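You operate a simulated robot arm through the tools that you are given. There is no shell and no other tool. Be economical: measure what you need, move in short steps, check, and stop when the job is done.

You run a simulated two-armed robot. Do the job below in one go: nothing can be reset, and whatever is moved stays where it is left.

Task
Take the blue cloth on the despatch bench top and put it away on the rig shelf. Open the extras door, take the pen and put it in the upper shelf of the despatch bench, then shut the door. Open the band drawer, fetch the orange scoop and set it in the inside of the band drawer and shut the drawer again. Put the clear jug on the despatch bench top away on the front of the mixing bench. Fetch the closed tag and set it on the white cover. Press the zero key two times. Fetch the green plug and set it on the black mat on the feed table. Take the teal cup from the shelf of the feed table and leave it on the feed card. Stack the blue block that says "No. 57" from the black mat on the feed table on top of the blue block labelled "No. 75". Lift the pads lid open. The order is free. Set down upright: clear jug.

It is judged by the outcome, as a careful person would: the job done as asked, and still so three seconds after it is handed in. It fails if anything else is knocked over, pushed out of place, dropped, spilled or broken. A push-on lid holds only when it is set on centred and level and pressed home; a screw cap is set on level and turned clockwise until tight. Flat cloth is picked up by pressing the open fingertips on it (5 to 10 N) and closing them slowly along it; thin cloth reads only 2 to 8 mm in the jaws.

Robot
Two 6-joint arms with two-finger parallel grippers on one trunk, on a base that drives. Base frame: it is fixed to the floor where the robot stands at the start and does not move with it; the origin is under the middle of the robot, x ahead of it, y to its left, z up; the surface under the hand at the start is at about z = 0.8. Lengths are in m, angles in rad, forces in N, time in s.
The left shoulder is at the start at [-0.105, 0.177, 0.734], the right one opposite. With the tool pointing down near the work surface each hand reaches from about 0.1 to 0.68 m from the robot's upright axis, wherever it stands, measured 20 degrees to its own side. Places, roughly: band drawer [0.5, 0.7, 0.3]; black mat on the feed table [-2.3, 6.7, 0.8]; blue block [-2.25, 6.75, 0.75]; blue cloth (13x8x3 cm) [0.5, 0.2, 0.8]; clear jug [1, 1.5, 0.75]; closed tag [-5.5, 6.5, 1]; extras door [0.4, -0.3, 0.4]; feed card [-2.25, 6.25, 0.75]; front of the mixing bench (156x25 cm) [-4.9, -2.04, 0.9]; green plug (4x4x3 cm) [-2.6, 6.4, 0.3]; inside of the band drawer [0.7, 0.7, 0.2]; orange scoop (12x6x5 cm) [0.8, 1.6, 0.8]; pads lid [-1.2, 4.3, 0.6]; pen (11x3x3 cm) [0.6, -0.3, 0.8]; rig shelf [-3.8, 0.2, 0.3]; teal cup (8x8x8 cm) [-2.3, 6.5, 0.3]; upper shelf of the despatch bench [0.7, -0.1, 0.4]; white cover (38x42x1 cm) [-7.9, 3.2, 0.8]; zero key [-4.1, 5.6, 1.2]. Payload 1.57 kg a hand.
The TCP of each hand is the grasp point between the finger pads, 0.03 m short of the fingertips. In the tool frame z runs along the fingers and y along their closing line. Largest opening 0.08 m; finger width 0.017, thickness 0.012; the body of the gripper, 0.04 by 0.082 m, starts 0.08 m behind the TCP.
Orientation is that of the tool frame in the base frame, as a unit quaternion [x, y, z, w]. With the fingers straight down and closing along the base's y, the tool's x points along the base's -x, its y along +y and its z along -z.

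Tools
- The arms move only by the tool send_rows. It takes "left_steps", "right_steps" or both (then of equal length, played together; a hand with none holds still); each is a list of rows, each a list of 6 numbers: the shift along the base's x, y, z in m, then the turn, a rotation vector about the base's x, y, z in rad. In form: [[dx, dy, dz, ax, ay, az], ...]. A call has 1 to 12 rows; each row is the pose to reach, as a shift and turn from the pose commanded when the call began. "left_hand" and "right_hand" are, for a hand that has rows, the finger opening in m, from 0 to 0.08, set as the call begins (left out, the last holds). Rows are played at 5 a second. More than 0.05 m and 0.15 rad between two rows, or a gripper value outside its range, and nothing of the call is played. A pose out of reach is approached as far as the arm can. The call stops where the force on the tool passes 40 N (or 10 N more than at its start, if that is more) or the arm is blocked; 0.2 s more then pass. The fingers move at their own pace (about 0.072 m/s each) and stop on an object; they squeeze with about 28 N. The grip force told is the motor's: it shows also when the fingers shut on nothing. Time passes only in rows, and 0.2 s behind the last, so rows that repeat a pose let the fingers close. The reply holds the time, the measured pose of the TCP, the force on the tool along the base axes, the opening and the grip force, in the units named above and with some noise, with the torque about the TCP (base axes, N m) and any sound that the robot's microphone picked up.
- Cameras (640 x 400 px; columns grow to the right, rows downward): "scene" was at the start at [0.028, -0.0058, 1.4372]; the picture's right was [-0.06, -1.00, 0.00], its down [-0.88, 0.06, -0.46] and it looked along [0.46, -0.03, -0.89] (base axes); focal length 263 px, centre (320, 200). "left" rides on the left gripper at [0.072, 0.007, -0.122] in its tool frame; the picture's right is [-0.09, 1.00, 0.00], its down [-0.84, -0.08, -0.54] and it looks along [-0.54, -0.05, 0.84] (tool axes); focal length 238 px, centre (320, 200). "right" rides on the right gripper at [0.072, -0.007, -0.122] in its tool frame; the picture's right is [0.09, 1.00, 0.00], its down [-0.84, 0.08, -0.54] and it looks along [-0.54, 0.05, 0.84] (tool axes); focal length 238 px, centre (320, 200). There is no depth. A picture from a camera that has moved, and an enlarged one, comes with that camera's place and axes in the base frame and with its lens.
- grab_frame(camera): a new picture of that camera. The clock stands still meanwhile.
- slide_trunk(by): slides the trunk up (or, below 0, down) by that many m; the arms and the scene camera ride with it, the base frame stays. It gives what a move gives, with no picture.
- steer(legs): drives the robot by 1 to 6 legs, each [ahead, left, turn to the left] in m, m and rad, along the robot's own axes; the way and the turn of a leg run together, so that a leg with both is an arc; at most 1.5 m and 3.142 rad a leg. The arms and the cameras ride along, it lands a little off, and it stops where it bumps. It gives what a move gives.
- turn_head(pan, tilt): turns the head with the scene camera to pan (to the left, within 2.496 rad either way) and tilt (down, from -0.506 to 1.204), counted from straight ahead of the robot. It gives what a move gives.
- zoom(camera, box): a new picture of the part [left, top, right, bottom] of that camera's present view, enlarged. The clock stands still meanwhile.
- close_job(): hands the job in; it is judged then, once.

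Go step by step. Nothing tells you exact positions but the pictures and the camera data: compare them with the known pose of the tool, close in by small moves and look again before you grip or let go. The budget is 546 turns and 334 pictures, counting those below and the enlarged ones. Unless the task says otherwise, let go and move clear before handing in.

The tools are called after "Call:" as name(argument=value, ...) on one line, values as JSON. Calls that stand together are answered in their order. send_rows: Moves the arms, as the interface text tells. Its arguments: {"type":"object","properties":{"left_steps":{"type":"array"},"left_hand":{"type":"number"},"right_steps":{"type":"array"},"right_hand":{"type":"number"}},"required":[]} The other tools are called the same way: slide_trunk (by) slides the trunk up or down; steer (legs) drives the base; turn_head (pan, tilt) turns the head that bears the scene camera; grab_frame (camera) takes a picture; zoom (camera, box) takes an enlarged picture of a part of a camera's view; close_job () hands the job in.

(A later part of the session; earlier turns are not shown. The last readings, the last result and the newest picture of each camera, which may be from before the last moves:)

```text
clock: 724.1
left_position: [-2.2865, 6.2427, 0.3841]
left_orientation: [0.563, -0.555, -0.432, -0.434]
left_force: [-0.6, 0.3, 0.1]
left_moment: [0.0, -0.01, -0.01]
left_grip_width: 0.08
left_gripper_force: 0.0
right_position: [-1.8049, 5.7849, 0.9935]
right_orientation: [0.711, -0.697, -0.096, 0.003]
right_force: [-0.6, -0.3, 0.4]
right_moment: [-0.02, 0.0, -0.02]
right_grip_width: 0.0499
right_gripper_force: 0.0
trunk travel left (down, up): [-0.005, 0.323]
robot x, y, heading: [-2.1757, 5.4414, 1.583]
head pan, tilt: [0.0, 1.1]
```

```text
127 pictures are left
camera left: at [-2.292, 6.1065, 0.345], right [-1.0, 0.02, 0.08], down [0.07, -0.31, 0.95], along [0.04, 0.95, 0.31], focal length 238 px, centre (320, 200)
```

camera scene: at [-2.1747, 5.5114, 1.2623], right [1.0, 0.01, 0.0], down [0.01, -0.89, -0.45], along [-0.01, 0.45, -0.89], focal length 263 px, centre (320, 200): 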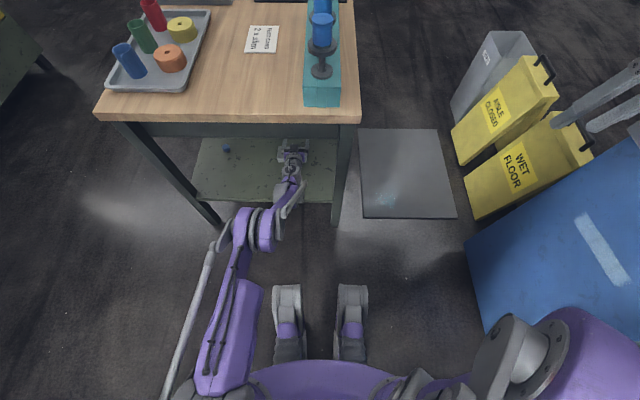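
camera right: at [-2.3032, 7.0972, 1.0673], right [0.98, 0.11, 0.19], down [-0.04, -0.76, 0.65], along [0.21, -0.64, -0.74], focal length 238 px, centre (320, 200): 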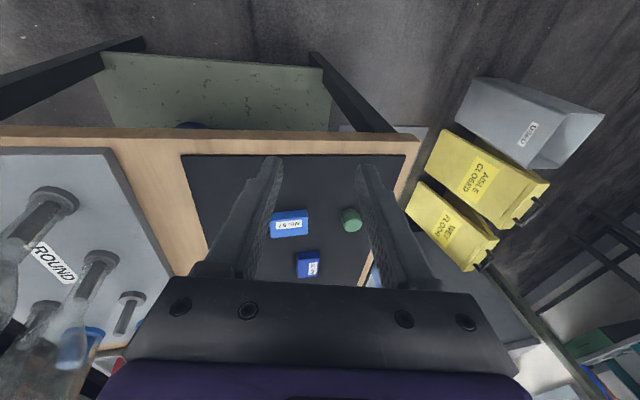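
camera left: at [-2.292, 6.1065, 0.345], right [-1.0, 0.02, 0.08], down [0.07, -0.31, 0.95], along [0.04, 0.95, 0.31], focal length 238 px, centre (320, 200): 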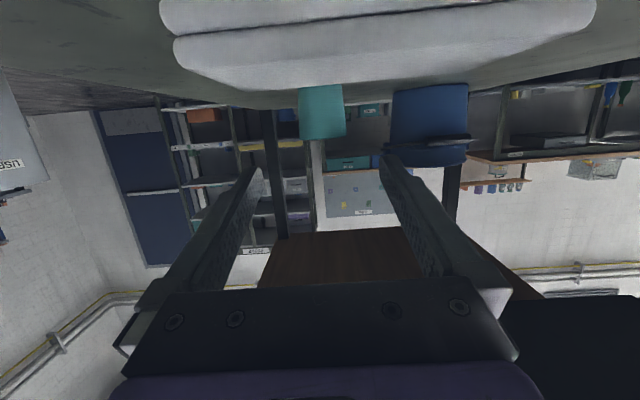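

The hand's camera hangs low over the white pad, so I'll roll the hand half a turn to bring the camera on top; first back off.

Call:
steer(legs=[[-0.15, 0, 0]])

Call:
send_rows(left_steps=[[0, 0, 0.005, 0, 0.136, -0.035], [0, 0, 0.01, 0, 0.271, -0.07], [0, 0, 0.015, 0, 0.407, -0.105], [0, 0, 0.02, 0, 0.542, -0.14], [0, 0, 0.02, 0, 0.678, -0.175], [0, 0, 0.02, 0, 0.813, -0.21], [0, 0, 0.02, 0, 0.949, -0.245], [0, 0, 0.02, 0, 1.084, -0.28], [0, 0, 0.02, 0, 1.22, -0.315], [0, 0, 0.02, 0, 1.355, -0.35], [0, 0, 0.02, 0, 1.491, -0.385]])

```text
clock: 725.5
left_position: [-2.2847, 6.0945, 0.3831]
left_orientation: [0.564, -0.555, -0.432, -0.432]
left_force: [0.1, -0.4, 0.6]
left_moment: [-0.05, 0.0, 0.03]
left_grip_width: 0.0801
left_gripper_force: 0.1
right_position: [-1.8047, 5.638, 0.9937]
right_orientation: [0.711, -0.696, -0.097, 0.003]
right_force: [1.1, 0.4, 0.0]
right_moment: [0.02, 0.0, -0.01]
right_grip_width: 0.0502
right_gripper_force: 0.0
trunk travel left (down, up): [-0.005, 0.323]
robot x, y, heading: [-2.1729, 5.2934, 1.583]
head pan, tilt: [0.0, 1.1]
```

```text
clock: 727.9
left_position: [-2.2855, 6.0933, 0.4037]
left_orientation: [-0.016, 0.79, 0.613, 0.011]
left_force: [0.5, -0.6, 0.2]
left_moment: [-0.01, 0.03, 0.01]
left_grip_width: 0.0799
left_gripper_force: 0.0
right_position: [-1.803, 5.637, 0.9959]
right_orientation: [0.711, -0.697, -0.096, 0.004]
right_force: [-0.3, 0.0, 0.2]
right_moment: [0.01, 0.0, -0.01]
right_grip_width: 0.0498
right_gripper_force: 0.1
trunk travel left (down, up): [-0.005, 0.323]
robot x, y, heading: [-2.1729, 5.288, 1.585]
head pan, tilt: [0.0, 1.1]
```

Half of the roll went well; I do the other half.

Call:
send_rows(left_steps=[[0, 0, 0, 0, 0.136, -0.035], [0, 0, 0, 0, 0.271, -0.07], [0, 0, 0, 0, 0.407, -0.105], [0, 0, 0, 0, 0.542, -0.14], [0, 0, 0, 0, 0.678, -0.175], [0, 0, 0, 0, 0.813, -0.21], [0, 0, 0, 0, 0.949, -0.245], [0, 0, 0, 0, 1.084, -0.28], [0, 0, 0, 0, 1.22, -0.315], [0, 0, 0, 0, 1.355, -0.35], [0, 0, 0, 0, 1.491, -0.385], [0, 0, 0, 0, 1.56, -0.4]])

Call:
grab_frame(camera="left")

```text
clock: 730.5
left_position: [-2.2844, 6.0935, 0.4043]
left_orientation: [0.56, 0.557, 0.434, -0.433]
left_force: [0.8, 0.1, 0.6]
left_moment: [0.04, -0.01, -0.01]
left_grip_width: 0.0803
left_gripper_force: 0.1
right_position: [-1.8021, 5.6381, 0.9944]
right_orientation: [0.711, -0.696, -0.097, 0.003]
right_force: [0.1, 0.3, 0.8]
right_moment: [-0.01, -0.03, 0.03]
right_grip_width: 0.05
right_gripper_force: 0.1
trunk travel left (down, up): [-0.005, 0.323]
robot x, y, heading: [-2.1716, 5.2931, 1.591]
head pan, tilt: [0.0, 1.1]
```

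```text
126 pictures are left
camera left: at [-2.2785, 5.994, 0.5038], right [1.0, -0.03, -0.09], down [-0.08, -0.73, -0.68], along [-0.05, 0.68, -0.73], focal length 238 px, centre (320, 200)
```

left: 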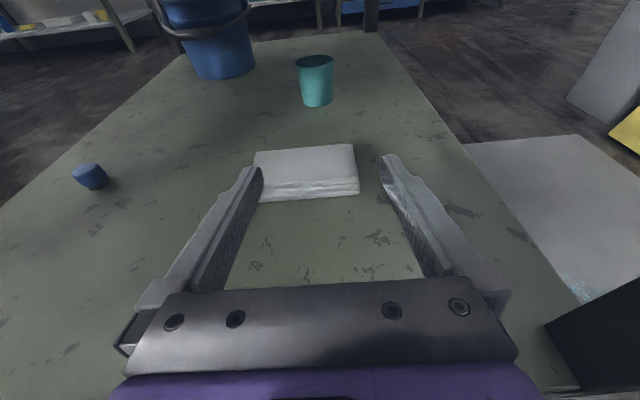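

The view is upright now and clear. Cup at about [-2.29, 6.43]. I drive in.

Call:
steer(legs=[[0.28, 0, -0.015]])

Call:
grab_frame(camera="left")

```text
clock: 732.5
left_position: [-2.2675, 6.3783, 0.4024]
left_orientation: [0.566, 0.551, 0.44, -0.428]
left_force: [0.9, -0.1, 0.3]
left_moment: [0.0, -0.02, -0.04]
left_grip_width: 0.08
left_gripper_force: 0.1
right_position: [-1.7962, 5.9103, 0.994]
right_orientation: [-0.703, 0.704, 0.096, -0.003]
right_force: [-0.5, 0.1, 0.1]
right_moment: [0.01, 0.02, 0.02]
right_grip_width: 0.0499
right_gripper_force: 0.1
trunk travel left (down, up): [-0.005, 0.323]
robot x, y, heading: [-2.1704, 5.5781, 1.56]
head pan, tilt: [0.0, 1.1]
```

```text
125 pictures are left
camera left: at [-2.2632, 6.2782, 0.5036], right [0.99, -0.05, -0.09], down [-0.1, -0.73, -0.68], along [-0.03, 0.68, -0.73], focal length 238 px, centre (320, 200)
```

left: 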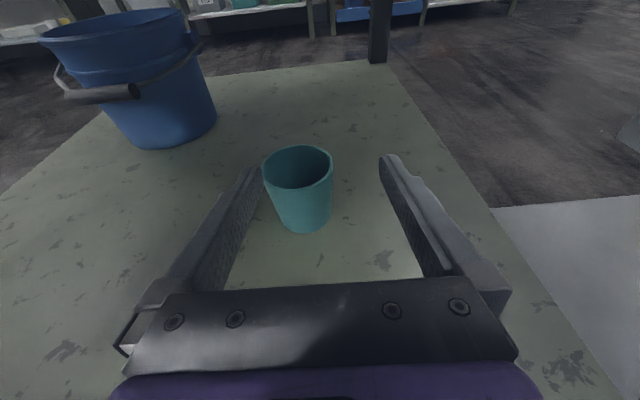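

Call:
send_rows(left_steps=[[-0.018, -0.025, -0.005, 0, 0, 0], [-0.019, -0.025, -0.035, 0, 0, 0], [-0.019, -0.02, -0.055, 0, 0, 0], [-0.019, 0.01, -0.055, 0, 0, 0], [-0.019, 0.04, -0.055, 0, 0, 0], [-0.019, 0.06, -0.055, 0, 0, 0]])

Call:
grab_frame(camera="left")

```text
clock: 733.9
left_position: [-2.2871, 6.4005, 0.3828]
left_orientation: [0.566, 0.551, 0.44, -0.427]
left_force: [-0.1, -0.4, -0.4]
left_moment: [0.04, -0.02, -0.01]
left_grip_width: 0.08
left_gripper_force: 0.0
left hand out of reach, approached as far as the arm can: row 4, 5, 6
right_position: [-1.7958, 5.9103, 0.9946]
right_orientation: [0.704, -0.704, -0.096, 0.003]
right_force: [0.5, -0.3, 0.3]
right_moment: [0.0, -0.01, -0.01]
right_grip_width: 0.05
right_gripper_force: 0.2
trunk travel left (down, up): [-0.005, 0.323]
robot x, y, heading: [-2.1732, 5.573, 1.563]
head pan, tilt: [0.0, 1.1]
```

```text
124 pictures are left
camera left: at [-2.2839, 6.2996, 0.4833], right [0.99, -0.05, -0.09], down [-0.1, -0.73, -0.68], along [-0.03, 0.68, -0.73], focal length 238 px, centre (320, 200)
```

left: 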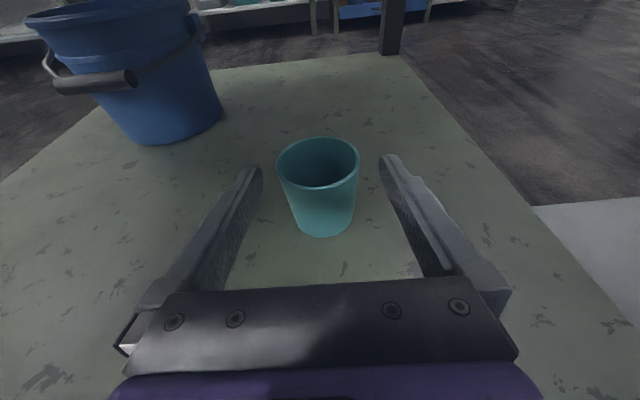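

Call:
send_rows(left_steps=[[0, -0.03, 0.02, 0, 0, 0], [0, -0.055, 0.035, 0, 0, 0]])

Call:
steer(legs=[[0.06, 0, 0]])

Call:
grab_frame(camera="left")

```text
clock: 734.5
left_position: [-2.2888, 6.3427, 0.4191]
left_orientation: [0.565, 0.551, 0.44, -0.428]
left_force: [1.2, 0.4, 0.5]
left_moment: [0.03, -0.02, 0.0]
left_grip_width: 0.0797
left_gripper_force: 0.1
right_position: [-1.7974, 5.9105, 0.9938]
right_orientation: [-0.703, 0.704, 0.096, -0.003]
right_force: [0.3, -0.3, 0.4]
right_moment: [0.0, 0.0, 0.0]
right_grip_width: 0.0499
right_gripper_force: 0.1
trunk travel left (down, up): [-0.005, 0.323]
robot x, y, heading: [-2.1759, 5.5723, 1.559]
head pan, tilt: [0.0, 1.1]
```

```text
clock: 735.4
left_position: [-2.2876, 6.3604, 0.4114]
left_orientation: [0.564, 0.551, 0.441, -0.429]
left_force: [-0.3, 0.1, -0.2]
left_moment: [0.0, 0.01, 0.02]
left_grip_width: 0.08
left_gripper_force: 0.0
right_position: [-1.7982, 5.9421, 0.9944]
right_orientation: [0.706, -0.702, -0.097, 0.002]
right_force: [0.0, 0.3, -0.5]
right_moment: [0.02, 0.02, -0.02]
right_grip_width: 0.0503
right_gripper_force: 0.0
trunk travel left (down, up): [-0.005, 0.323]
robot x, y, heading: [-2.1735, 5.6052, 1.571]
head pan, tilt: [0.0, 1.1]
stopped in leg 1: the robot was blocked; the commanded pose is now the measured one
```

```text
123 pictures are left
camera left: at [-2.2854, 6.2604, 0.5117], right [0.99, -0.05, -0.09], down [-0.1, -0.73, -0.68], along [-0.03, 0.68, -0.73], focal length 238 px, centre (320, 200)
```

left: 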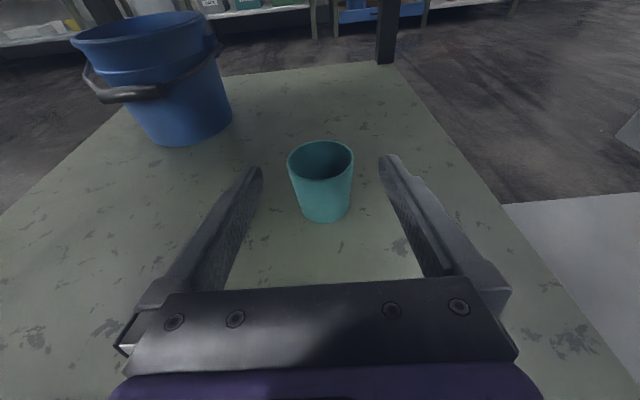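

Call:
steer(legs=[[-0.04, 0, 0]])

Call:
send_rows(left_steps=[[0, 0.015, -0.025, 0, 0, 0], [0, 0.02, -0.05, 0, 0, 0], [0, 0.02, -0.07, 0, 0, 0]])

Call:
grab_frame(camera="left")

```text
clock: 736.2
left_position: [-2.2874, 6.3231, 0.411]
left_orientation: [0.566, 0.55, 0.442, -0.427]
left_force: [-0.1, -1.1, -0.3]
left_moment: [-0.02, -0.04, -0.03]
left_grip_width: 0.08
left_gripper_force: 0.1
right_position: [-1.7975, 5.9019, 0.9942]
right_orientation: [0.705, -0.703, -0.096, 0.002]
right_force: [0.3, -0.9, 0.6]
right_moment: [0.02, 0.01, -0.01]
right_grip_width: 0.0498
right_gripper_force: 0.0
trunk travel left (down, up): [-0.005, 0.323]
robot x, y, heading: [-2.171, 5.5653, 1.566]
head pan, tilt: [0.0, 1.1]
```

```text
clock: 737.0
left_position: [-2.2872, 6.3429, 0.3448]
left_orientation: [0.565, 0.551, 0.441, -0.428]
left_force: [-1.0, 4.2, 21.0]
left_moment: [-1.74, 0.11, -0.11]
left_grip_width: 0.0797
left_gripper_force: 0.1
right_position: [-1.7971, 5.9014, 0.9943]
right_orientation: [0.706, -0.702, -0.097, 0.003]
right_force: [-0.5, -1.0, -1.1]
right_moment: [-0.02, 0.01, 0.02]
right_grip_width: 0.0501
right_gripper_force: 0.2
trunk travel left (down, up): [-0.005, 0.323]
robot x, y, heading: [-2.1718, 5.5666, 1.571]
head pan, tilt: [0.0, 1.1]
```

```text
122 pictures are left
camera left: at [-2.2839, 6.2426, 0.4446], right [0.99, -0.05, -0.09], down [-0.1, -0.73, -0.68], along [-0.03, 0.68, -0.73], focal length 238 px, centre (320, 200)
```

left: 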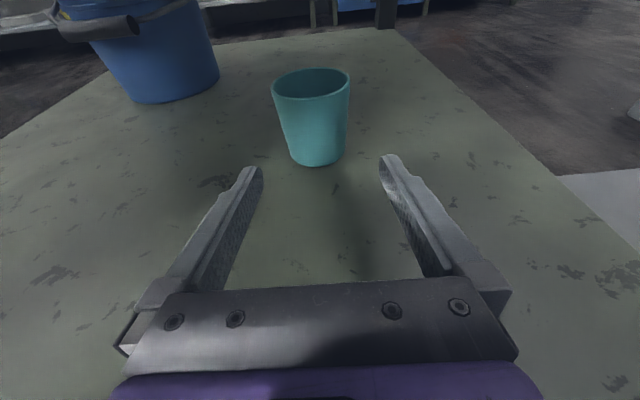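

The gripper's body presses the pad; I raise 1.5 cm at once and go forward.

Call:
send_rows(left_steps=[[0, 0, 0.016, 0, 0, 0]])

Call:
steer(legs=[[0.06, 0, 0]])

Call:
grab_frame(camera="left")

```text
clock: 737.5
left_position: [-2.2875, 6.3432, 0.3576]
left_orientation: [0.565, 0.551, 0.441, -0.427]
left_force: [-0.1, 0.6, -0.1]
left_moment: [-0.01, -0.02, 0.0]
left_grip_width: 0.0802
left_gripper_force: 0.1
right_position: [-1.7973, 5.9034, 0.9947]
right_orientation: [0.706, -0.702, -0.097, 0.002]
right_force: [0.4, -0.3, 0.1]
right_moment: [0.0, 0.0, 0.03]
right_grip_width: 0.05
right_gripper_force: 0.0
trunk travel left (down, up): [-0.005, 0.323]
robot x, y, heading: [-2.1752, 5.568, 1.568]
head pan, tilt: [0.0, 1.1]
```

```text
clock: 738.4
left_position: [-2.2873, 6.4043, 0.3575]
left_orientation: [0.566, 0.551, 0.441, -0.426]
left_force: [-0.7, 0.1, 1.0]
left_moment: [-0.03, -0.02, 0.01]
left_grip_width: 0.0801
left_gripper_force: 0.0
right_position: [-1.7975, 5.9648, 0.9949]
right_orientation: [0.705, -0.702, -0.096, 0.003]
right_force: [-0.1, 0.6, 1.0]
right_moment: [-0.01, -0.01, 0.02]
right_grip_width: 0.05
right_gripper_force: 0.1
trunk travel left (down, up): [-0.005, 0.323]
robot x, y, heading: [-2.1724, 5.6222, 1.572]
head pan, tilt: [0.0, 1.1]
```

```text
121 pictures are left
camera left: at [-2.2835, 6.3033, 0.4577], right [0.99, -0.05, -0.09], down [-0.1, -0.73, -0.68], along [-0.03, 0.68, -0.73], focal length 238 px, centre (320, 200)
```

left: 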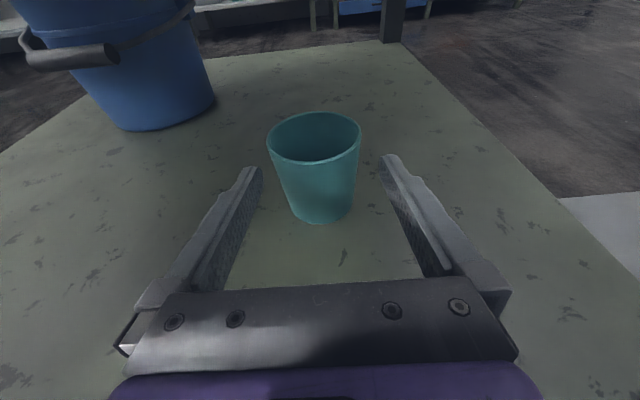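

Call:
send_rows(left_steps=[[-0.003, 0.015, 0, 0, 0, 0], [-0.004, 0.03, -0.006, 0, 0, 0], [-0.004, 0.036, -0.01, 0, 0, 0]])

Call:
grab_frame(camera="left")

```text
clock: 739.2
left_position: [-2.2923, 6.4274, 0.3608]
left_orientation: [0.565, 0.551, 0.441, -0.427]
left_force: [0.0, 0.1, -0.8]
left_moment: [0.02, 0.0, 0.02]
left_grip_width: 0.0801
left_gripper_force: 0.0
left hand out of reach, approached as far as the arm can: row 2, 3
right_position: [-1.7971, 5.9638, 0.9946]
right_orientation: [0.705, -0.702, -0.097, 0.003]
right_force: [-0.5, 0.1, -0.3]
right_moment: [0.03, 0.0, -0.02]
right_grip_width: 0.0502
right_gripper_force: 0.0
trunk travel left (down, up): [-0.005, 0.323]
robot x, y, heading: [-2.174, 5.6261, 1.565]
head pan, tilt: [0.0, 1.1]
```

```text
120 pictures are left
camera left: at [-2.2885, 6.3268, 0.4616], right [0.99, -0.05, -0.09], down [-0.1, -0.73, -0.68], along [-0.03, 0.68, -0.73], focal length 238 px, centre (320, 200)
```

left: 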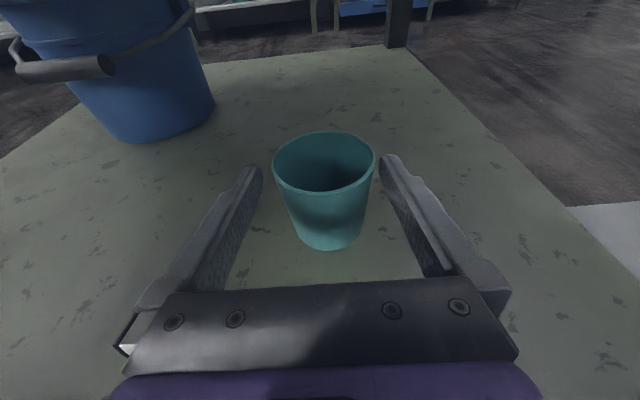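

Call:
steer(legs=[[0.02, 0, 0]])

Call:
send_rows(left_steps=[[0, 0, 0, 0, 0, 0], [0, 0, 0, 0, 0, 0], [0, 0, 0, 0, 0, 0]], left_hand=0.045)

Call:
grab_frame(camera="left")

```text
clock: 740.0
left_position: [-2.2923, 6.435, 0.3573]
left_orientation: [0.565, 0.552, 0.441, -0.427]
left_force: [0.0, -0.2, 0.6]
left_moment: [-0.01, 0.03, -0.03]
left_grip_width: 0.08
left_gripper_force: 0.1
right_position: [-1.7977, 5.9742, 0.9924]
right_orientation: [0.707, -0.701, -0.096, 0.002]
right_force: [-0.2, -0.8, 0.4]
right_moment: [-0.01, 0.01, 0.0]
right_grip_width: 0.05
right_gripper_force: 0.0
trunk travel left (down, up): [-0.005, 0.323]
robot x, y, heading: [-2.1715, 5.632, 1.57]
head pan, tilt: [0.0, 1.1]
stopped in leg 1: the robot was blocked; the commanded pose is now the measured one
```

```text
clock: 740.8
left_position: [-2.2919, 6.4344, 0.3571]
left_orientation: [0.565, 0.552, 0.441, -0.427]
left_force: [-0.2, -1.5, -0.4]
left_moment: [0.01, 0.01, -0.01]
left_grip_width: 0.0709
left_gripper_force: 28.6
right_position: [-1.7981, 5.9737, 0.9951]
right_orientation: [0.706, -0.702, -0.097, 0.001]
right_force: [-0.4, 0.2, 0.3]
right_moment: [0.03, 0.01, 0.04]
right_grip_width: 0.05
right_gripper_force: 0.2
trunk travel left (down, up): [-0.005, 0.323]
robot x, y, heading: [-2.1754, 5.6372, 1.57]
head pan, tilt: [0.0, 1.1]
```

```text
119 pictures are left
camera left: at [-2.2884, 6.3341, 0.4578], right [1.0, -0.05, -0.09], down [-0.09, -0.73, -0.68], along [-0.03, 0.68, -0.73], focal length 238 px, centre (320, 200)
```

left: 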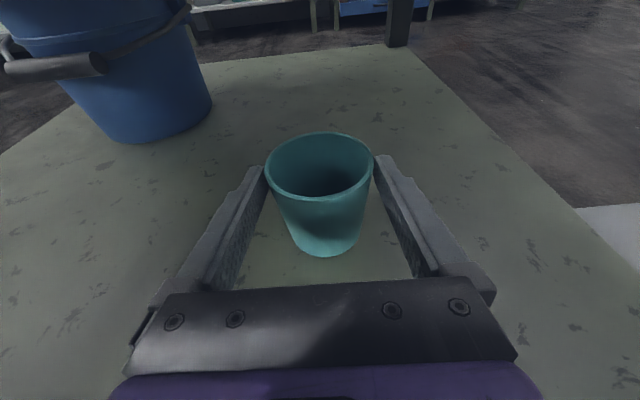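

Cup gripped. I lift slightly, back out a little, lift more to clear the pad, then back out fully.

Call:
send_rows(left_steps=[[0, 0, 0.006, 0, 0, 0], [0, 0, 0.012, 0, 0, 0]])

Call:
steer(legs=[[-0.08, 0, 0]])

Call:
send_rows(left_steps=[[0, 0, 0.02, 0, 0, 0], [0, 0, 0.04, 0, 0, 0], [0, -0.01, 0.052, 0, 0, 0]])

Call:
grab_frame(camera="left")

```text
clock: 741.4
left_position: [-2.291, 6.4297, 0.3543]
left_orientation: [0.565, 0.551, 0.442, -0.425]
left_force: [-0.9, 3.1, 12.2]
left_moment: [0.21, 0.02, 0.0]
left_grip_width: 0.0709
left_gripper_force: 27.4
right_position: [-1.7996, 5.9759, 0.9931]
right_orientation: [0.706, -0.702, -0.094, 0.002]
right_force: [0.8, -1.0, 0.5]
right_moment: [-0.02, 0.01, 0.01]
right_grip_width: 0.0502
right_gripper_force: 0.2
trunk travel left (down, up): [-0.005, 0.323]
robot x, y, heading: [-2.1705, 5.6312, 1.572]
head pan, tilt: [0.0, 1.1]
```

```text
clock: 742.5
left_position: [-2.2903, 6.3553, 0.3696]
left_orientation: [0.565, 0.551, 0.442, -0.427]
left_force: [-0.2, -0.5, 0.9]
left_moment: [-0.05, 0.0, 0.0]
left_grip_width: 0.0707
left_gripper_force: 27.8
right_position: [-1.7973, 5.894, 0.9943]
right_orientation: [0.705, -0.703, -0.097, 0.002]
right_force: [0.2, -0.2, 0.0]
right_moment: [0.03, 0.05, 0.03]
right_grip_width: 0.0499
right_gripper_force: 0.0
trunk travel left (down, up): [-0.005, 0.323]
robot x, y, heading: [-2.1753, 5.5573, 1.57]
head pan, tilt: [0.0, 1.1]
```

```text
clock: 743.3
left_position: [-2.2893, 6.3453, 0.4206]
left_orientation: [0.566, 0.551, 0.442, -0.426]
left_force: [0.5, 0.1, -0.2]
left_moment: [-0.02, 0.02, 0.02]
left_grip_width: 0.0706
left_gripper_force: 28.0
right_position: [-1.7967, 5.8935, 0.9941]
right_orientation: [0.706, -0.702, -0.096, 0.003]
right_force: [0.7, 0.0, 0.6]
right_moment: [0.05, -0.02, 0.0]
right_grip_width: 0.0501
right_gripper_force: 0.1
trunk travel left (down, up): [-0.005, 0.323]
robot x, y, heading: [-2.1727, 5.5556, 1.571]
head pan, tilt: [0.0, 1.1]
```

```text
118 pictures are left
camera left: at [-2.2865, 6.2445, 0.522], right [0.99, -0.05, -0.09], down [-0.1, -0.73, -0.68], along [-0.03, 0.68, -0.73], focal length 238 px, centre (320, 200)
```

left: 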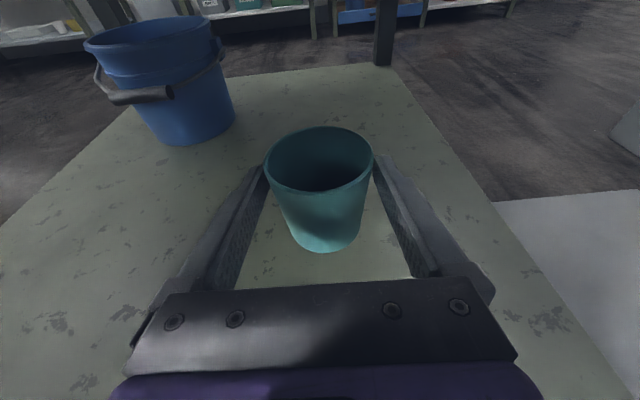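

Call:
steer(legs=[[-0.55, 0, 0]])

Call:
turn_head(pan=0.1, tilt=0.7)

Call:
grab_frame(camera="scene")

```text
clock: 746.4
left_position: [-2.2955, 5.7978, 0.4211]
left_orientation: [0.563, 0.553, 0.44, -0.428]
left_force: [-0.2, -0.8, -0.8]
left_moment: [0.01, -0.01, 0.01]
left_grip_width: 0.0705
left_gripper_force: 28.3
right_position: [-1.7998, 5.3512, 0.9939]
right_orientation: [0.708, -0.699, -0.098, 0.003]
right_force: [-0.1, -0.6, -0.4]
right_moment: [0.01, 0.0, -0.01]
right_grip_width: 0.0502
right_gripper_force: 0.0
trunk travel left (down, up): [-0.005, 0.323]
robot x, y, heading: [-2.1712, 5.0124, 1.577]
head pan, tilt: [0.0, 1.1]
```

```text
clock: 747.3
left_position: [-2.2955, 5.7984, 0.4213]
left_orientation: [0.564, 0.554, 0.439, -0.428]
left_force: [-0.3, 0.0, -0.4]
left_moment: [0.01, -0.01, -0.02]
left_grip_width: 0.0708
left_gripper_force: 28.1
right_position: [-1.7989, 5.3507, 0.9942]
right_orientation: [0.709, -0.699, -0.097, 0.003]
right_force: [0.9, 0.0, 0.2]
right_moment: [-0.03, -0.01, 0.01]
right_grip_width: 0.05
right_gripper_force: 0.1
trunk travel left (down, up): [-0.005, 0.323]
robot x, y, heading: [-2.1693, 5.0092, 1.577]
head pan, tilt: [0.099, 0.7]
```

```text
117 pictures are left
camera scene: at [-2.1803, 5.1007, 1.2923], right [0.99, 0.1, 0.0], down [0.07, -0.64, -0.76], along [-0.08, 0.76, -0.64], focal length 263 px, centre (320, 200)
```

scene: 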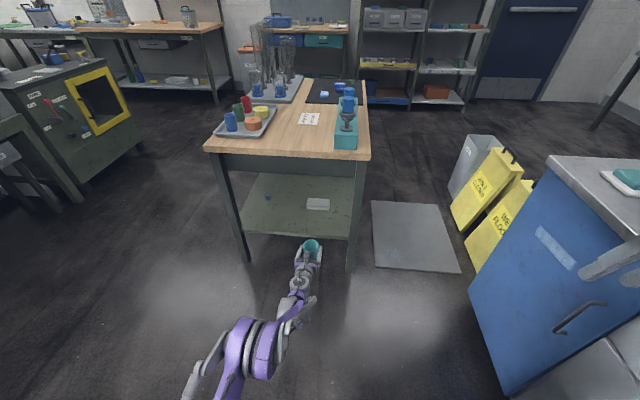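

Cup is out. I raise the trunk and arm to bring it above the table.

Call:
slide_trunk(by=0.31)

Call:
send_rows(left_steps=[[0, -0.02, 0.04, 0, 0, 0], [0, -0.04, 0.08, 0, 0, 0], [0, -0.06, 0.12, 0, 0, 0], [0, -0.08, 0.16, 0, 0, 0], [0, -0.1, 0.19, 0, 0, 0]])

Call:
grab_frame(camera="left")

```text
clock: 750.4
left_position: [-2.2947, 5.7967, 0.7308]
left_orientation: [0.563, 0.553, 0.44, -0.428]
left_force: [0.3, 0.5, -0.2]
left_moment: [0.03, -0.01, -0.01]
left_grip_width: 0.0704
left_gripper_force: 28.2
right_position: [-1.7984, 5.3586, 1.323]
right_orientation: [0.708, -0.697, -0.114, -0.012]
right_force: [0.1, 0.4, 0.7]
right_moment: [0.04, -0.01, 0.0]
right_grip_width: 0.05
right_gripper_force: 0.0
trunk travel left (down, up): [-0.315, 0.013]
robot x, y, heading: [-2.1727, 5.0102, 1.575]
head pan, tilt: [0.099, 0.7]
```

```text
clock: 751.6
left_position: [-2.2951, 5.6947, 0.9242]
left_orientation: [0.563, 0.553, 0.44, -0.429]
left_force: [0.7, -0.9, -0.5]
left_moment: [0.02, 0.0, 0.0]
left_grip_width: 0.0704
left_gripper_force: 27.8
right_position: [-1.7992, 5.3574, 1.3219]
right_orientation: [0.708, -0.697, -0.113, -0.012]
right_force: [0.0, -0.4, -0.1]
right_moment: [0.02, -0.01, 0.0]
right_grip_width: 0.05
right_gripper_force: 0.0
trunk travel left (down, up): [-0.315, 0.013]
robot x, y, heading: [-2.1752, 5.0113, 1.577]
head pan, tilt: [0.099, 0.7]
```

```text
116 pictures are left
camera left: at [-2.2919, 5.5952, 1.024], right [1.0, -0.04, -0.09], down [-0.09, -0.73, -0.68], along [-0.03, 0.68, -0.73], focal length 238 px, centre (320, 200)
```

left: 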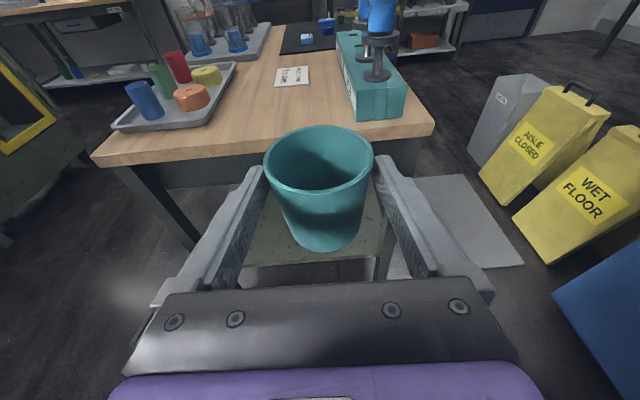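

Call:
send_rows(left_steps=[[-0.03, 0, 0, 0, 0, 0], [-0.062, 0, 0, 0, 0, 0]])

Call:
steer(legs=[[0.45, 0, 0]])

Call:
grab_frame(camera="left")

```text
clock: 752.2
left_position: [-2.3386, 5.6979, 0.922]
left_orientation: [0.557, 0.558, 0.434, -0.435]
left_force: [-1.2, -0.2, -0.6]
left_moment: [-0.01, 0.0, -0.01]
left_grip_width: 0.0703
left_gripper_force: 28.1
left hand out of reach, approached as far as the arm can: row 2
right_position: [-1.7986, 5.3587, 1.3226]
right_orientation: [0.708, -0.697, -0.114, -0.012]
right_force: [-0.5, -0.5, 1.2]
right_moment: [-0.03, -0.01, -0.01]
right_grip_width: 0.05
right_gripper_force: 0.1
trunk travel left (down, up): [-0.315, 0.013]
robot x, y, heading: [-2.1726, 5.0092, 1.576]
head pan, tilt: [0.099, 0.7]
```

```text
clock: 754.9
left_position: [-2.3425, 6.1496, 0.9206]
left_orientation: [0.557, 0.559, 0.434, -0.435]
left_force: [-0.1, 0.8, 0.0]
left_moment: [0.02, 0.06, 0.02]
left_grip_width: 0.0704
left_gripper_force: 28.0
right_position: [-1.8017, 5.8106, 1.3231]
right_orientation: [0.709, -0.696, -0.113, -0.011]
right_force: [0.1, 0.3, 0.4]
right_moment: [-0.02, -0.03, 0.03]
right_grip_width: 0.0501
right_gripper_force: 0.1
trunk travel left (down, up): [-0.315, 0.013]
robot x, y, heading: [-2.1735, 5.4576, 1.574]
head pan, tilt: [0.099, 0.7]
```

```text
115 pictures are left
camera left: at [-2.3361, 6.0482, 1.0212], right [1.0, -0.02, -0.09], down [-0.07, -0.73, -0.68], along [-0.05, 0.68, -0.73], focal length 238 px, centre (320, 200)
```

left: 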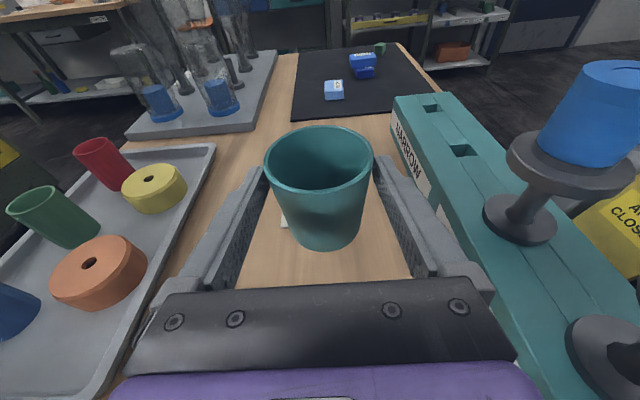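

Card centre is about [-2.356, 6.295]. I drive a little further and place the cup there.

Call:
steer(legs=[[0.11, 0, 0]])

Call:
send_rows(left_steps=[[-0.007, 0.005, -0.01, 0, 0, 0], [-0.0, 0.015, -0.03, 0, 0, 0]])

Call:
grab_frame(camera="scene")

Call:
grab_frame(camera="left")

```text
clock: 756.1
left_position: [-2.3468, 6.2562, 0.9207]
left_orientation: [0.555, 0.561, 0.433, -0.436]
left_force: [0.0, -0.6, -0.2]
left_moment: [0.03, -0.01, 0.01]
left_grip_width: 0.0704
left_gripper_force: 27.7
right_position: [-1.8045, 5.9209, 1.3225]
right_orientation: [0.71, -0.695, -0.114, -0.012]
right_force: [0.5, 0.1, 0.3]
right_moment: [0.0, 0.0, -0.05]
right_grip_width: 0.0499
right_gripper_force: 0.0
trunk travel left (down, up): [-0.315, 0.013]
robot x, y, heading: [-2.1782, 5.5682, 1.579]
head pan, tilt: [0.099, 0.7]
```

```text
clock: 756.7
left_position: [-2.3455, 6.2737, 0.8904]
left_orientation: [0.556, 0.56, 0.433, -0.436]
left_force: [0.2, 0.6, 0.1]
left_moment: [0.02, 0.02, -0.02]
left_grip_width: 0.0704
left_gripper_force: 28.3
right_position: [-1.8036, 5.9228, 1.3215]
right_orientation: [0.711, -0.694, -0.113, -0.01]
right_force: [-0.3, 0.3, -0.7]
right_moment: [-0.01, 0.0, 0.01]
right_grip_width: 0.0501
right_gripper_force: 0.1
trunk travel left (down, up): [-0.315, 0.013]
robot x, y, heading: [-2.1751, 5.5717, 1.582]
head pan, tilt: [0.099, 0.7]
```

```text
114 pictures are left
camera scene: at [-2.1838, 5.6109, 1.6106], right [0.99, 0.11, 0.0], down [0.07, -0.64, -0.76], along [-0.08, 0.76, -0.64], focal length 263 px, centre (320, 200)
```

scene: 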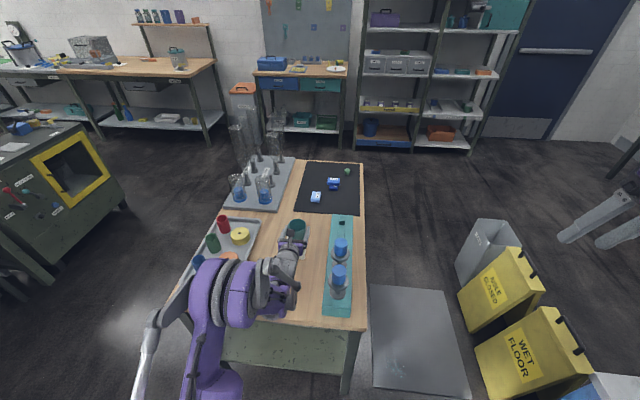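

```text
113 pictures are left
camera left: at [-2.3391, 6.1732, 0.9903], right [1.0, -0.02, -0.09], down [-0.07, -0.73, -0.68], along [-0.05, 0.68, -0.73], focal length 238 px, centre (320, 200)
```

left: 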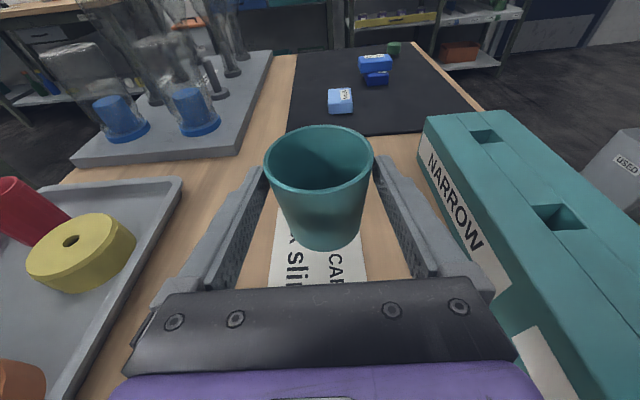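

Call:
send_rows(left_steps=[[-0.005, 0.003, -0.015, 0, 0, 0], [-0.011, 0.005, -0.03, 0, 0, 0], [-0.011, 0.005, -0.043, 0, 0, 0], [-0.011, 0.005, -0.05, 0, 0, 0]])

Call:
grab_frame(camera="left")

```text
clock: 757.7
left_position: [-2.3543, 6.2786, 0.8428]
left_orientation: [0.552, 0.562, 0.431, -0.439]
left_force: [-0.3, -0.3, 0.6]
left_moment: [0.0, -0.01, 0.06]
left_grip_width: 0.0706
left_gripper_force: 28.5
left hand out of reach, approached as far as the arm can: row 2
right_position: [-1.8044, 5.9205, 1.3219]
right_orientation: [0.71, -0.695, -0.114, -0.011]
right_force: [0.4, -0.9, 0.7]
right_moment: [-0.03, -0.01, 0.02]
right_grip_width: 0.05
right_gripper_force: 0.1
trunk travel left (down, up): [-0.315, 0.013]
robot x, y, heading: [-2.1767, 5.5684, 1.578]
head pan, tilt: [0.099, 0.7]
```

```text
112 pictures are left
camera left: at [-2.3461, 6.1781, 0.9424], right [1.0, -0.01, -0.09], down [-0.07, -0.73, -0.68], along [-0.06, 0.68, -0.73], focal length 238 px, centre (320, 200)
```

left: 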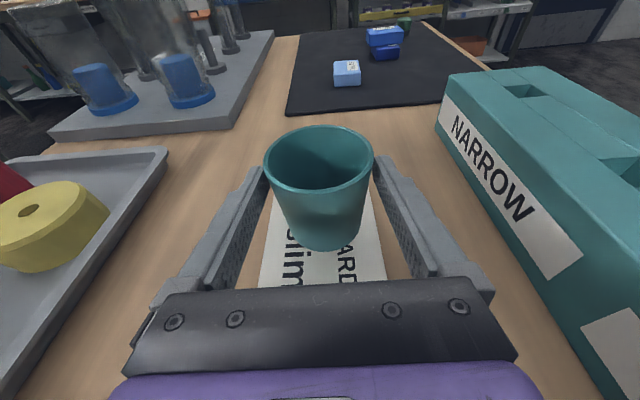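

Call:
send_rows(left_steps=[[0, 0, -0.004, 0, 0, 0], [0, 0, -0.007, 0, 0, 0], [0, 0, -0.01, 0, 0, 0], [0, 0, -0.013, 0, 0, 0]])

```text
clock: 758.7
left_position: [-2.355, 6.2762, 0.8291]
left_orientation: [0.552, 0.562, 0.431, -0.439]
left_force: [-2.1, 0.1, 13.6]
left_moment: [0.31, 0.0, 0.03]
left_grip_width: 0.0683
left_gripper_force: 28.0
right_position: [-1.8042, 5.9214, 1.3213]
right_orientation: [0.71, -0.695, -0.113, -0.012]
right_force: [-0.4, -0.2, -0.2]
right_moment: [0.0, 0.04, 0.04]
right_grip_width: 0.0499
right_gripper_force: 0.0
trunk travel left (down, up): [-0.315, 0.013]
robot x, y, heading: [-2.1735, 5.5723, 1.58]
head pan, tilt: [0.099, 0.7]
```

Contact. I ease up, open, and withdraw backwards.

Call:
send_rows(left_steps=[[0, 0, 0.003, 0, 0, 0], [0, 0, 0.003, 0, 0, 0], [0, 0, 0.003, 0, 0, 0]], left_hand=0.08)

Call:
steer(legs=[[-0.15, 0, 0]])

Call:
grab_frame(camera="left")

```text
clock: 759.5
left_position: [-2.3532, 6.2778, 0.8308]
left_orientation: [0.553, 0.562, 0.431, -0.439]
left_force: [0.5, 0.7, 0.1]
left_moment: [0.02, 0.03, -0.03]
left_grip_width: 0.08
left_gripper_force: 0.0
right_position: [-1.8056, 5.9218, 1.3227]
right_orientation: [0.71, -0.695, -0.113, -0.011]
right_force: [0.3, 0.1, 0.8]
right_moment: [0.02, -0.01, 0.0]
right_grip_width: 0.0502
right_gripper_force: 0.1
trunk travel left (down, up): [-0.315, 0.013]
robot x, y, heading: [-2.1771, 5.5692, 1.58]
head pan, tilt: [0.099, 0.7]
```

```text
clock: 760.9
left_position: [-2.3526, 6.1301, 0.8311]
left_orientation: [0.554, 0.562, 0.432, -0.438]
left_force: [-0.1, 0.1, -0.1]
left_moment: [0.0, 0.03, 0.02]
left_grip_width: 0.0801
left_gripper_force: 0.0
right_position: [-1.8017, 5.7739, 1.3221]
right_orientation: [0.709, -0.696, -0.113, -0.011]
right_force: [0.2, 0.0, 0.0]
right_moment: [-0.04, 0.01, -0.02]
right_grip_width: 0.0499
right_gripper_force: 0.0
trunk travel left (down, up): [-0.315, 0.013]
robot x, y, heading: [-2.176, 5.4213, 1.579]
head pan, tilt: [0.099, 0.7]
```

```text
111 pictures are left
camera left: at [-2.3438, 6.03, 0.9316], right [1.0, -0.01, -0.09], down [-0.07, -0.73, -0.68], along [-0.06, 0.68, -0.73], focal length 238 px, centre (320, 200)
```

left: 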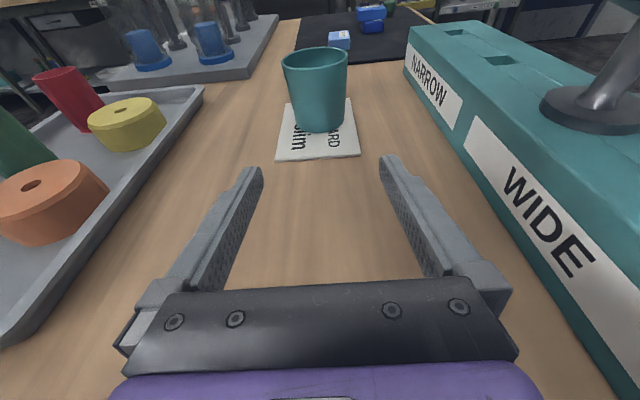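

The cup stands on the feed card. Last is the closed tag; I back off and drive to the north passage to look west.

Call:
steer(legs=[[-0.4, 0, 0]])

Call:
send_rows(left_steps=[[0, -0.03, 0.03, 0, 0, 0], [0, -0.06, 0.06, 0, 0, 0], [0, -0.09, 0.09, 0, 0, 0], [0, -0.12, 0.12, 0, 0, 0], [0, -0.15, 0.15, 0, 0, 0], [0, -0.18, 0.18, 0, 0, 0]])

Call:
steer(legs=[[0, 1.15, 0], [1.4, 0, 0], [1.25, 0, 0], [0, 0, 1.56]])

Call:
turn_head(pan=0.2, tilt=0.3)

Call:
grab_frame(camera="scene")

```text
clock: 763.4
left_position: [-2.3497, 5.725, 0.8317]
left_orientation: [0.552, 0.564, 0.43, -0.44]
left_force: [-0.5, -0.7, -0.8]
left_moment: [0.03, 0.02, 0.04]
left_grip_width: 0.08
left_gripper_force: 0.0
right_position: [-1.7995, 5.3699, 1.3217]
right_orientation: [0.711, -0.694, -0.114, -0.011]
right_force: [-0.6, 0.4, -0.4]
right_moment: [0.0, 0.01, 0.0]
right_grip_width: 0.0498
right_gripper_force: 0.1
trunk travel left (down, up): [-0.315, 0.013]
robot x, y, heading: [-2.1715, 5.0178, 1.582]
head pan, tilt: [0.099, 0.7]
```

```text
clock: 764.8
left_position: [-2.3489, 5.5445, 1.0123]
left_orientation: [0.552, 0.562, 0.431, -0.44]
left_force: [0.3, -0.5, 0.2]
left_moment: [0.01, 0.07, -0.01]
left_grip_width: 0.0799
left_gripper_force: 0.1
right_position: [-1.7987, 5.3681, 1.3227]
right_orientation: [0.71, -0.695, -0.114, -0.01]
right_force: [-0.2, -0.5, 0.3]
right_moment: [0.03, 0.02, 0.0]
right_grip_width: 0.0499
right_gripper_force: 0.1
trunk travel left (down, up): [-0.315, 0.013]
robot x, y, heading: [-2.1728, 5.0176, 1.581]
head pan, tilt: [0.099, 0.7]
```

```text
clock: 791.3
left_position: [-3.9181, 7.4452, 1.0103]
left_orientation: [-0.009, 0.788, -0.007, -0.615]
left_force: [-0.2, -0.8, -0.7]
left_moment: [-0.01, 0.01, 0.0]
left_grip_width: 0.0799
left_gripper_force: 0.0
right_position: [-3.7449, 7.9953, 1.3227]
right_orientation: [0.993, 0.013, -0.089, 0.073]
right_force: [0.4, 1.0, -0.3]
right_moment: [0.01, 0.02, -0.01]
right_grip_width: 0.05
right_gripper_force: 0.1
trunk travel left (down, up): [-0.315, 0.013]
robot x, y, heading: [-3.3937, 7.6284, -3.125]
head pan, tilt: [0.099, 0.7]
```

```text
clock: 792.2
left_position: [-3.9184, 7.4447, 1.012]
left_orientation: [-0.008, 0.789, -0.007, -0.615]
left_force: [0.3, 0.7, 0.1]
left_moment: [-0.03, 0.0, 0.03]
left_grip_width: 0.0799
left_gripper_force: 0.1
right_position: [-3.7452, 7.995, 1.3223]
right_orientation: [0.993, 0.013, -0.088, 0.072]
right_force: [-0.7, 0.4, -0.5]
right_moment: [-0.03, 0.0, 0.01]
right_grip_width: 0.0499
right_gripper_force: 0.0
trunk travel left (down, up): [-0.315, 0.013]
robot x, y, heading: [-3.3925, 7.6259, -3.125]
head pan, tilt: [0.201, 0.3]
```

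```text
110 pictures are left
camera scene: at [-3.438, 7.6044, 1.6467], right [-0.21, 0.98, 0.0], down [0.29, 0.06, -0.95], along [-0.93, -0.2, -0.3], focal length 263 px, centre (320, 200)
```

scene: 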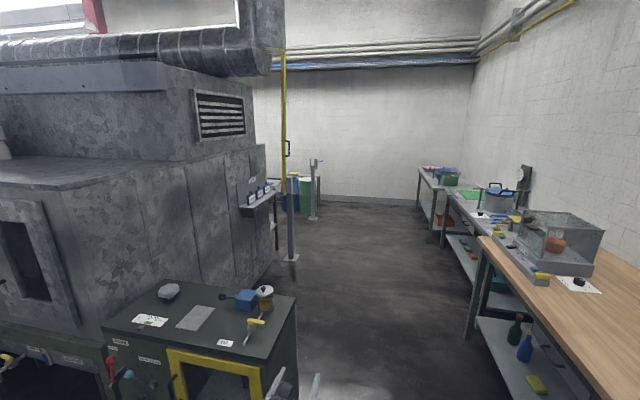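

Call:
zoom(camera="scene", box=[200, 130, 340, 270])

```text
2.86 times, centred on (270, 200) of scene
camera zoom: at [-3.438, 7.6044, 1.6467], right [-0.21, 0.98, 0.0], down [0.29, 0.06, -0.95], along [-0.93, -0.2, -0.3], focal length 752 px, centre (463, 200)
```

zoom: 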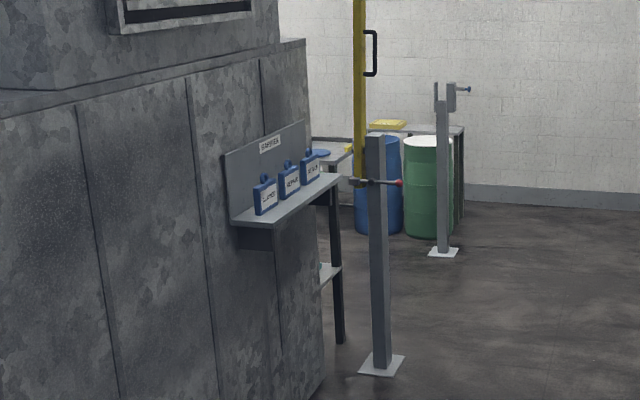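

Three blue tags stand on a small shelf on the machine's side near [-5.5, 6.5]. I drive there and face it.

Call:
steer(legs=[[1.4, 0, 0], [0.45, 0, 0], [0, 0, 1.555]])

Call:
turn_head(pan=0.0, tilt=0.5)

Call:
grab_frame(camera="scene")

```text
clock: 805.4
left_position: [-5.0684, 7.0905, 1.0106]
left_orientation: [0.562, -0.554, 0.438, 0.432]
left_force: [0.7, -0.1, 0.3]
left_moment: [-0.01, 0.05, 0.01]
left_grip_width: 0.08
left_gripper_force: 0.1
right_position: [-5.6169, 7.2704, 1.3207]
right_orientation: [0.696, 0.708, -0.011, 0.114]
right_force: [0.6, -0.4, -0.3]
right_moment: [0.0, 0.02, -0.01]
right_grip_width: 0.0502
right_gripper_force: 0.0
trunk travel left (down, up): [-0.315, 0.013]
robot x, y, heading: [-5.2426, 7.6227, -1.559]
head pan, tilt: [0.201, 0.3]
```

```text
clock: 806.1
left_position: [-5.0679, 7.0914, 1.0108]
left_orientation: [0.561, -0.555, 0.437, 0.432]
left_force: [-0.3, -0.5, -0.3]
left_moment: [0.02, -0.02, -0.01]
left_grip_width: 0.0799
left_gripper_force: 0.0
right_position: [-5.6182, 7.2704, 1.3231]
right_orientation: [0.696, 0.709, -0.012, 0.114]
right_force: [0.4, -0.1, 0.8]
right_moment: [0.0, -0.01, -0.04]
right_grip_width: 0.0501
right_gripper_force: 0.0
trunk travel left (down, up): [-0.315, 0.013]
robot x, y, heading: [-5.2474, 7.6183, -1.558]
head pan, tilt: [0.0, 0.499]
```

```text
108 pictures are left
camera scene: at [-5.2438, 7.5712, 1.6284], right [-1.0, -0.01, 0.0], down [0.0, 0.48, -0.88], along [0.01, -0.88, -0.48], focal length 263 px, centre (320, 200)
```

scene: 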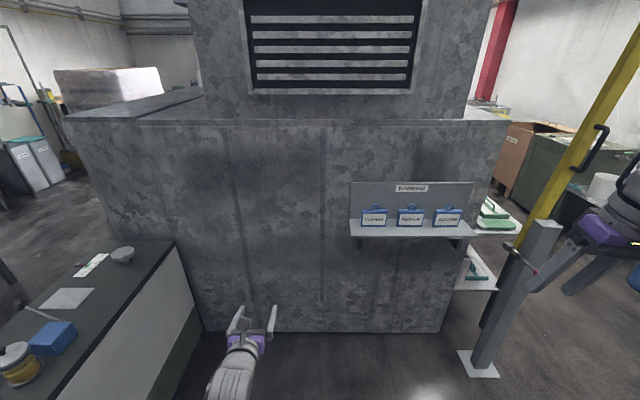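

Call:
zoom(camera="scene", box=[340, 170, 490, 260])

```text
4.27 times, centred on (415, 215) of scene
camera zoom: at [-5.2438, 7.5712, 1.6284], right [-1.0, -0.01, 0.0], down [0.0, 0.48, -0.88], along [0.01, -0.88, -0.48], focal length 1122 px, centre (-85, 136)
```

zoom: 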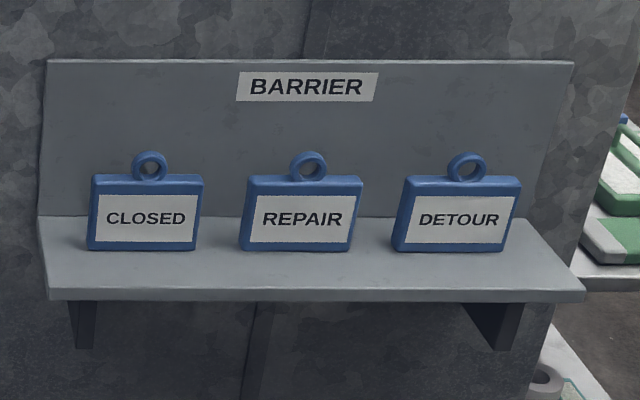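

"CLOSED" is the leftmost tag, at about x -5.464. I turn the left hand to point down with its jaws closing front-to-back.

Call:
send_rows(left_steps=[[0, 0.0, 0.02, 0.13, 0, 0], [0, 0.0, 0.04, 0.26, 0, 0], [0, 0.0, 0.06, 0.39, 0, 0], [0, 0.0, 0.08, 0.52, 0, 0], [0, 0.0, 0.1, 0.65, 0, 0], [0, 0.0, 0.12, 0.78, 0, 0], [0, 0.0, 0.13, 0.91, 0, 0], [0, 0.0, 0.14, 1.04, 0, 0], [0, 0.0, 0.15, 1.17, 0, 0], [0, 0.0, 0.16, 1.32, 0, 0]])

Call:
send_rows(left_steps=[[0, 0, 0, 0, 0, 0.14], [0, 0, 0, 0, 0, 0.28], [0, 0, 0, 0, 0, 0.42], [0, 0, 0, 0, 0, 0.56], [0, 0, 0, 0, 0, 0.7], [0, 0, 0, 0, 0, 0.84], [0, 0, 0, 0, 0, 0.98], [0, 0, 0, 0, 0, 1.12], [0, 0, 0, 0, 0, 1.26], [0, 0, 0, 0, 0, 1.4], [0, 0, 0, 0, 0, 1.54], [0, 0, 0, 0, 0, 1.57]])

Call:
steer(legs=[[0, -0.25, -0.01]])

Call:
grab_frame(camera="left")

```text
clock: 808.3
left_position: [-5.1106, 7.0945, 1.1714]
left_orientation: [0.719, -0.695, 0.013, -0.008]
left_force: [-0.3, 0.6, 0.0]
left_moment: [-0.03, 0.02, -0.01]
left_grip_width: 0.08
left_gripper_force: 0.1
left hand out of reach, approached as far as the arm can: row 2, 3, 4, 5, 6, 7, 8, 9, 10
right_position: [-5.618, 7.2682, 1.321]
right_orientation: [0.697, 0.708, -0.012, 0.113]
right_force: [0.5, 1.4, 0.0]
right_moment: [0.05, 0.02, 0.04]
right_grip_width: 0.0499
right_gripper_force: 0.1
trunk travel left (down, up): [-0.315, 0.013]
robot x, y, heading: [-5.2447, 7.6219, -1.564]
head pan, tilt: [0.0, 0.499]
```

```text
clock: 810.9
left_position: [-5.1112, 7.0953, 1.1715]
left_orientation: [1.0, 0.002, 0.002, -0.007]
left_force: [-0.1, 0.5, -0.4]
left_moment: [0.0, -0.02, 0.01]
left_grip_width: 0.0797
left_gripper_force: 0.0
right_position: [-5.6175, 7.2698, 1.3216]
right_orientation: [0.696, 0.709, -0.011, 0.114]
right_force: [-0.5, -0.2, 0.4]
right_moment: [0.0, -0.04, 0.03]
right_grip_width: 0.05
right_gripper_force: 0.0
trunk travel left (down, up): [-0.315, 0.013]
robot x, y, heading: [-5.2452, 7.6187, -1.567]
head pan, tilt: [0.0, 0.499]
```

```text
clock: 813.6
left_position: [-5.3624, 7.0919, 1.1703]
left_orientation: [1.0, -0.006, 0.002, -0.007]
left_force: [0.5, 0.1, 0.4]
left_moment: [0.03, -0.01, 0.0]
left_grip_width: 0.0801
left_gripper_force: 0.1
right_position: [-5.867, 7.2742, 1.3219]
right_orientation: [0.7, 0.705, -0.012, 0.114]
right_force: [-0.3, 0.0, -0.6]
right_moment: [0.0, 0.02, 0.02]
right_grip_width: 0.0499
right_gripper_force: 0.1
trunk travel left (down, up): [-0.315, 0.013]
robot x, y, heading: [-5.4878, 7.6206, -1.577]
head pan, tilt: [0.0, 0.499]
```

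```text
106 pictures are left
camera left: at [-5.2917, 7.0833, 1.2938], right [-0.1, -0.99, -0.01], down [-0.84, 0.08, 0.54], along [-0.54, 0.07, -0.84], focal length 238 px, centre (320, 200)
```

left: 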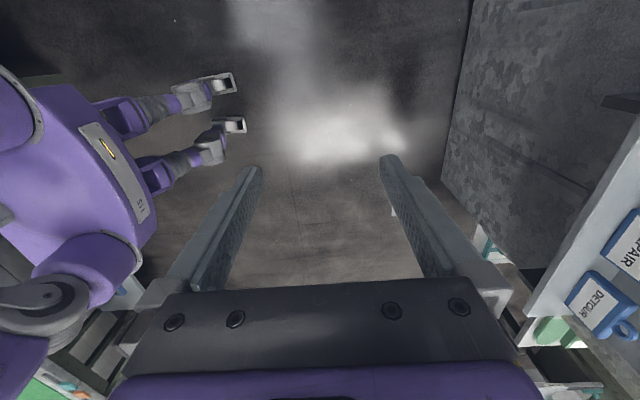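

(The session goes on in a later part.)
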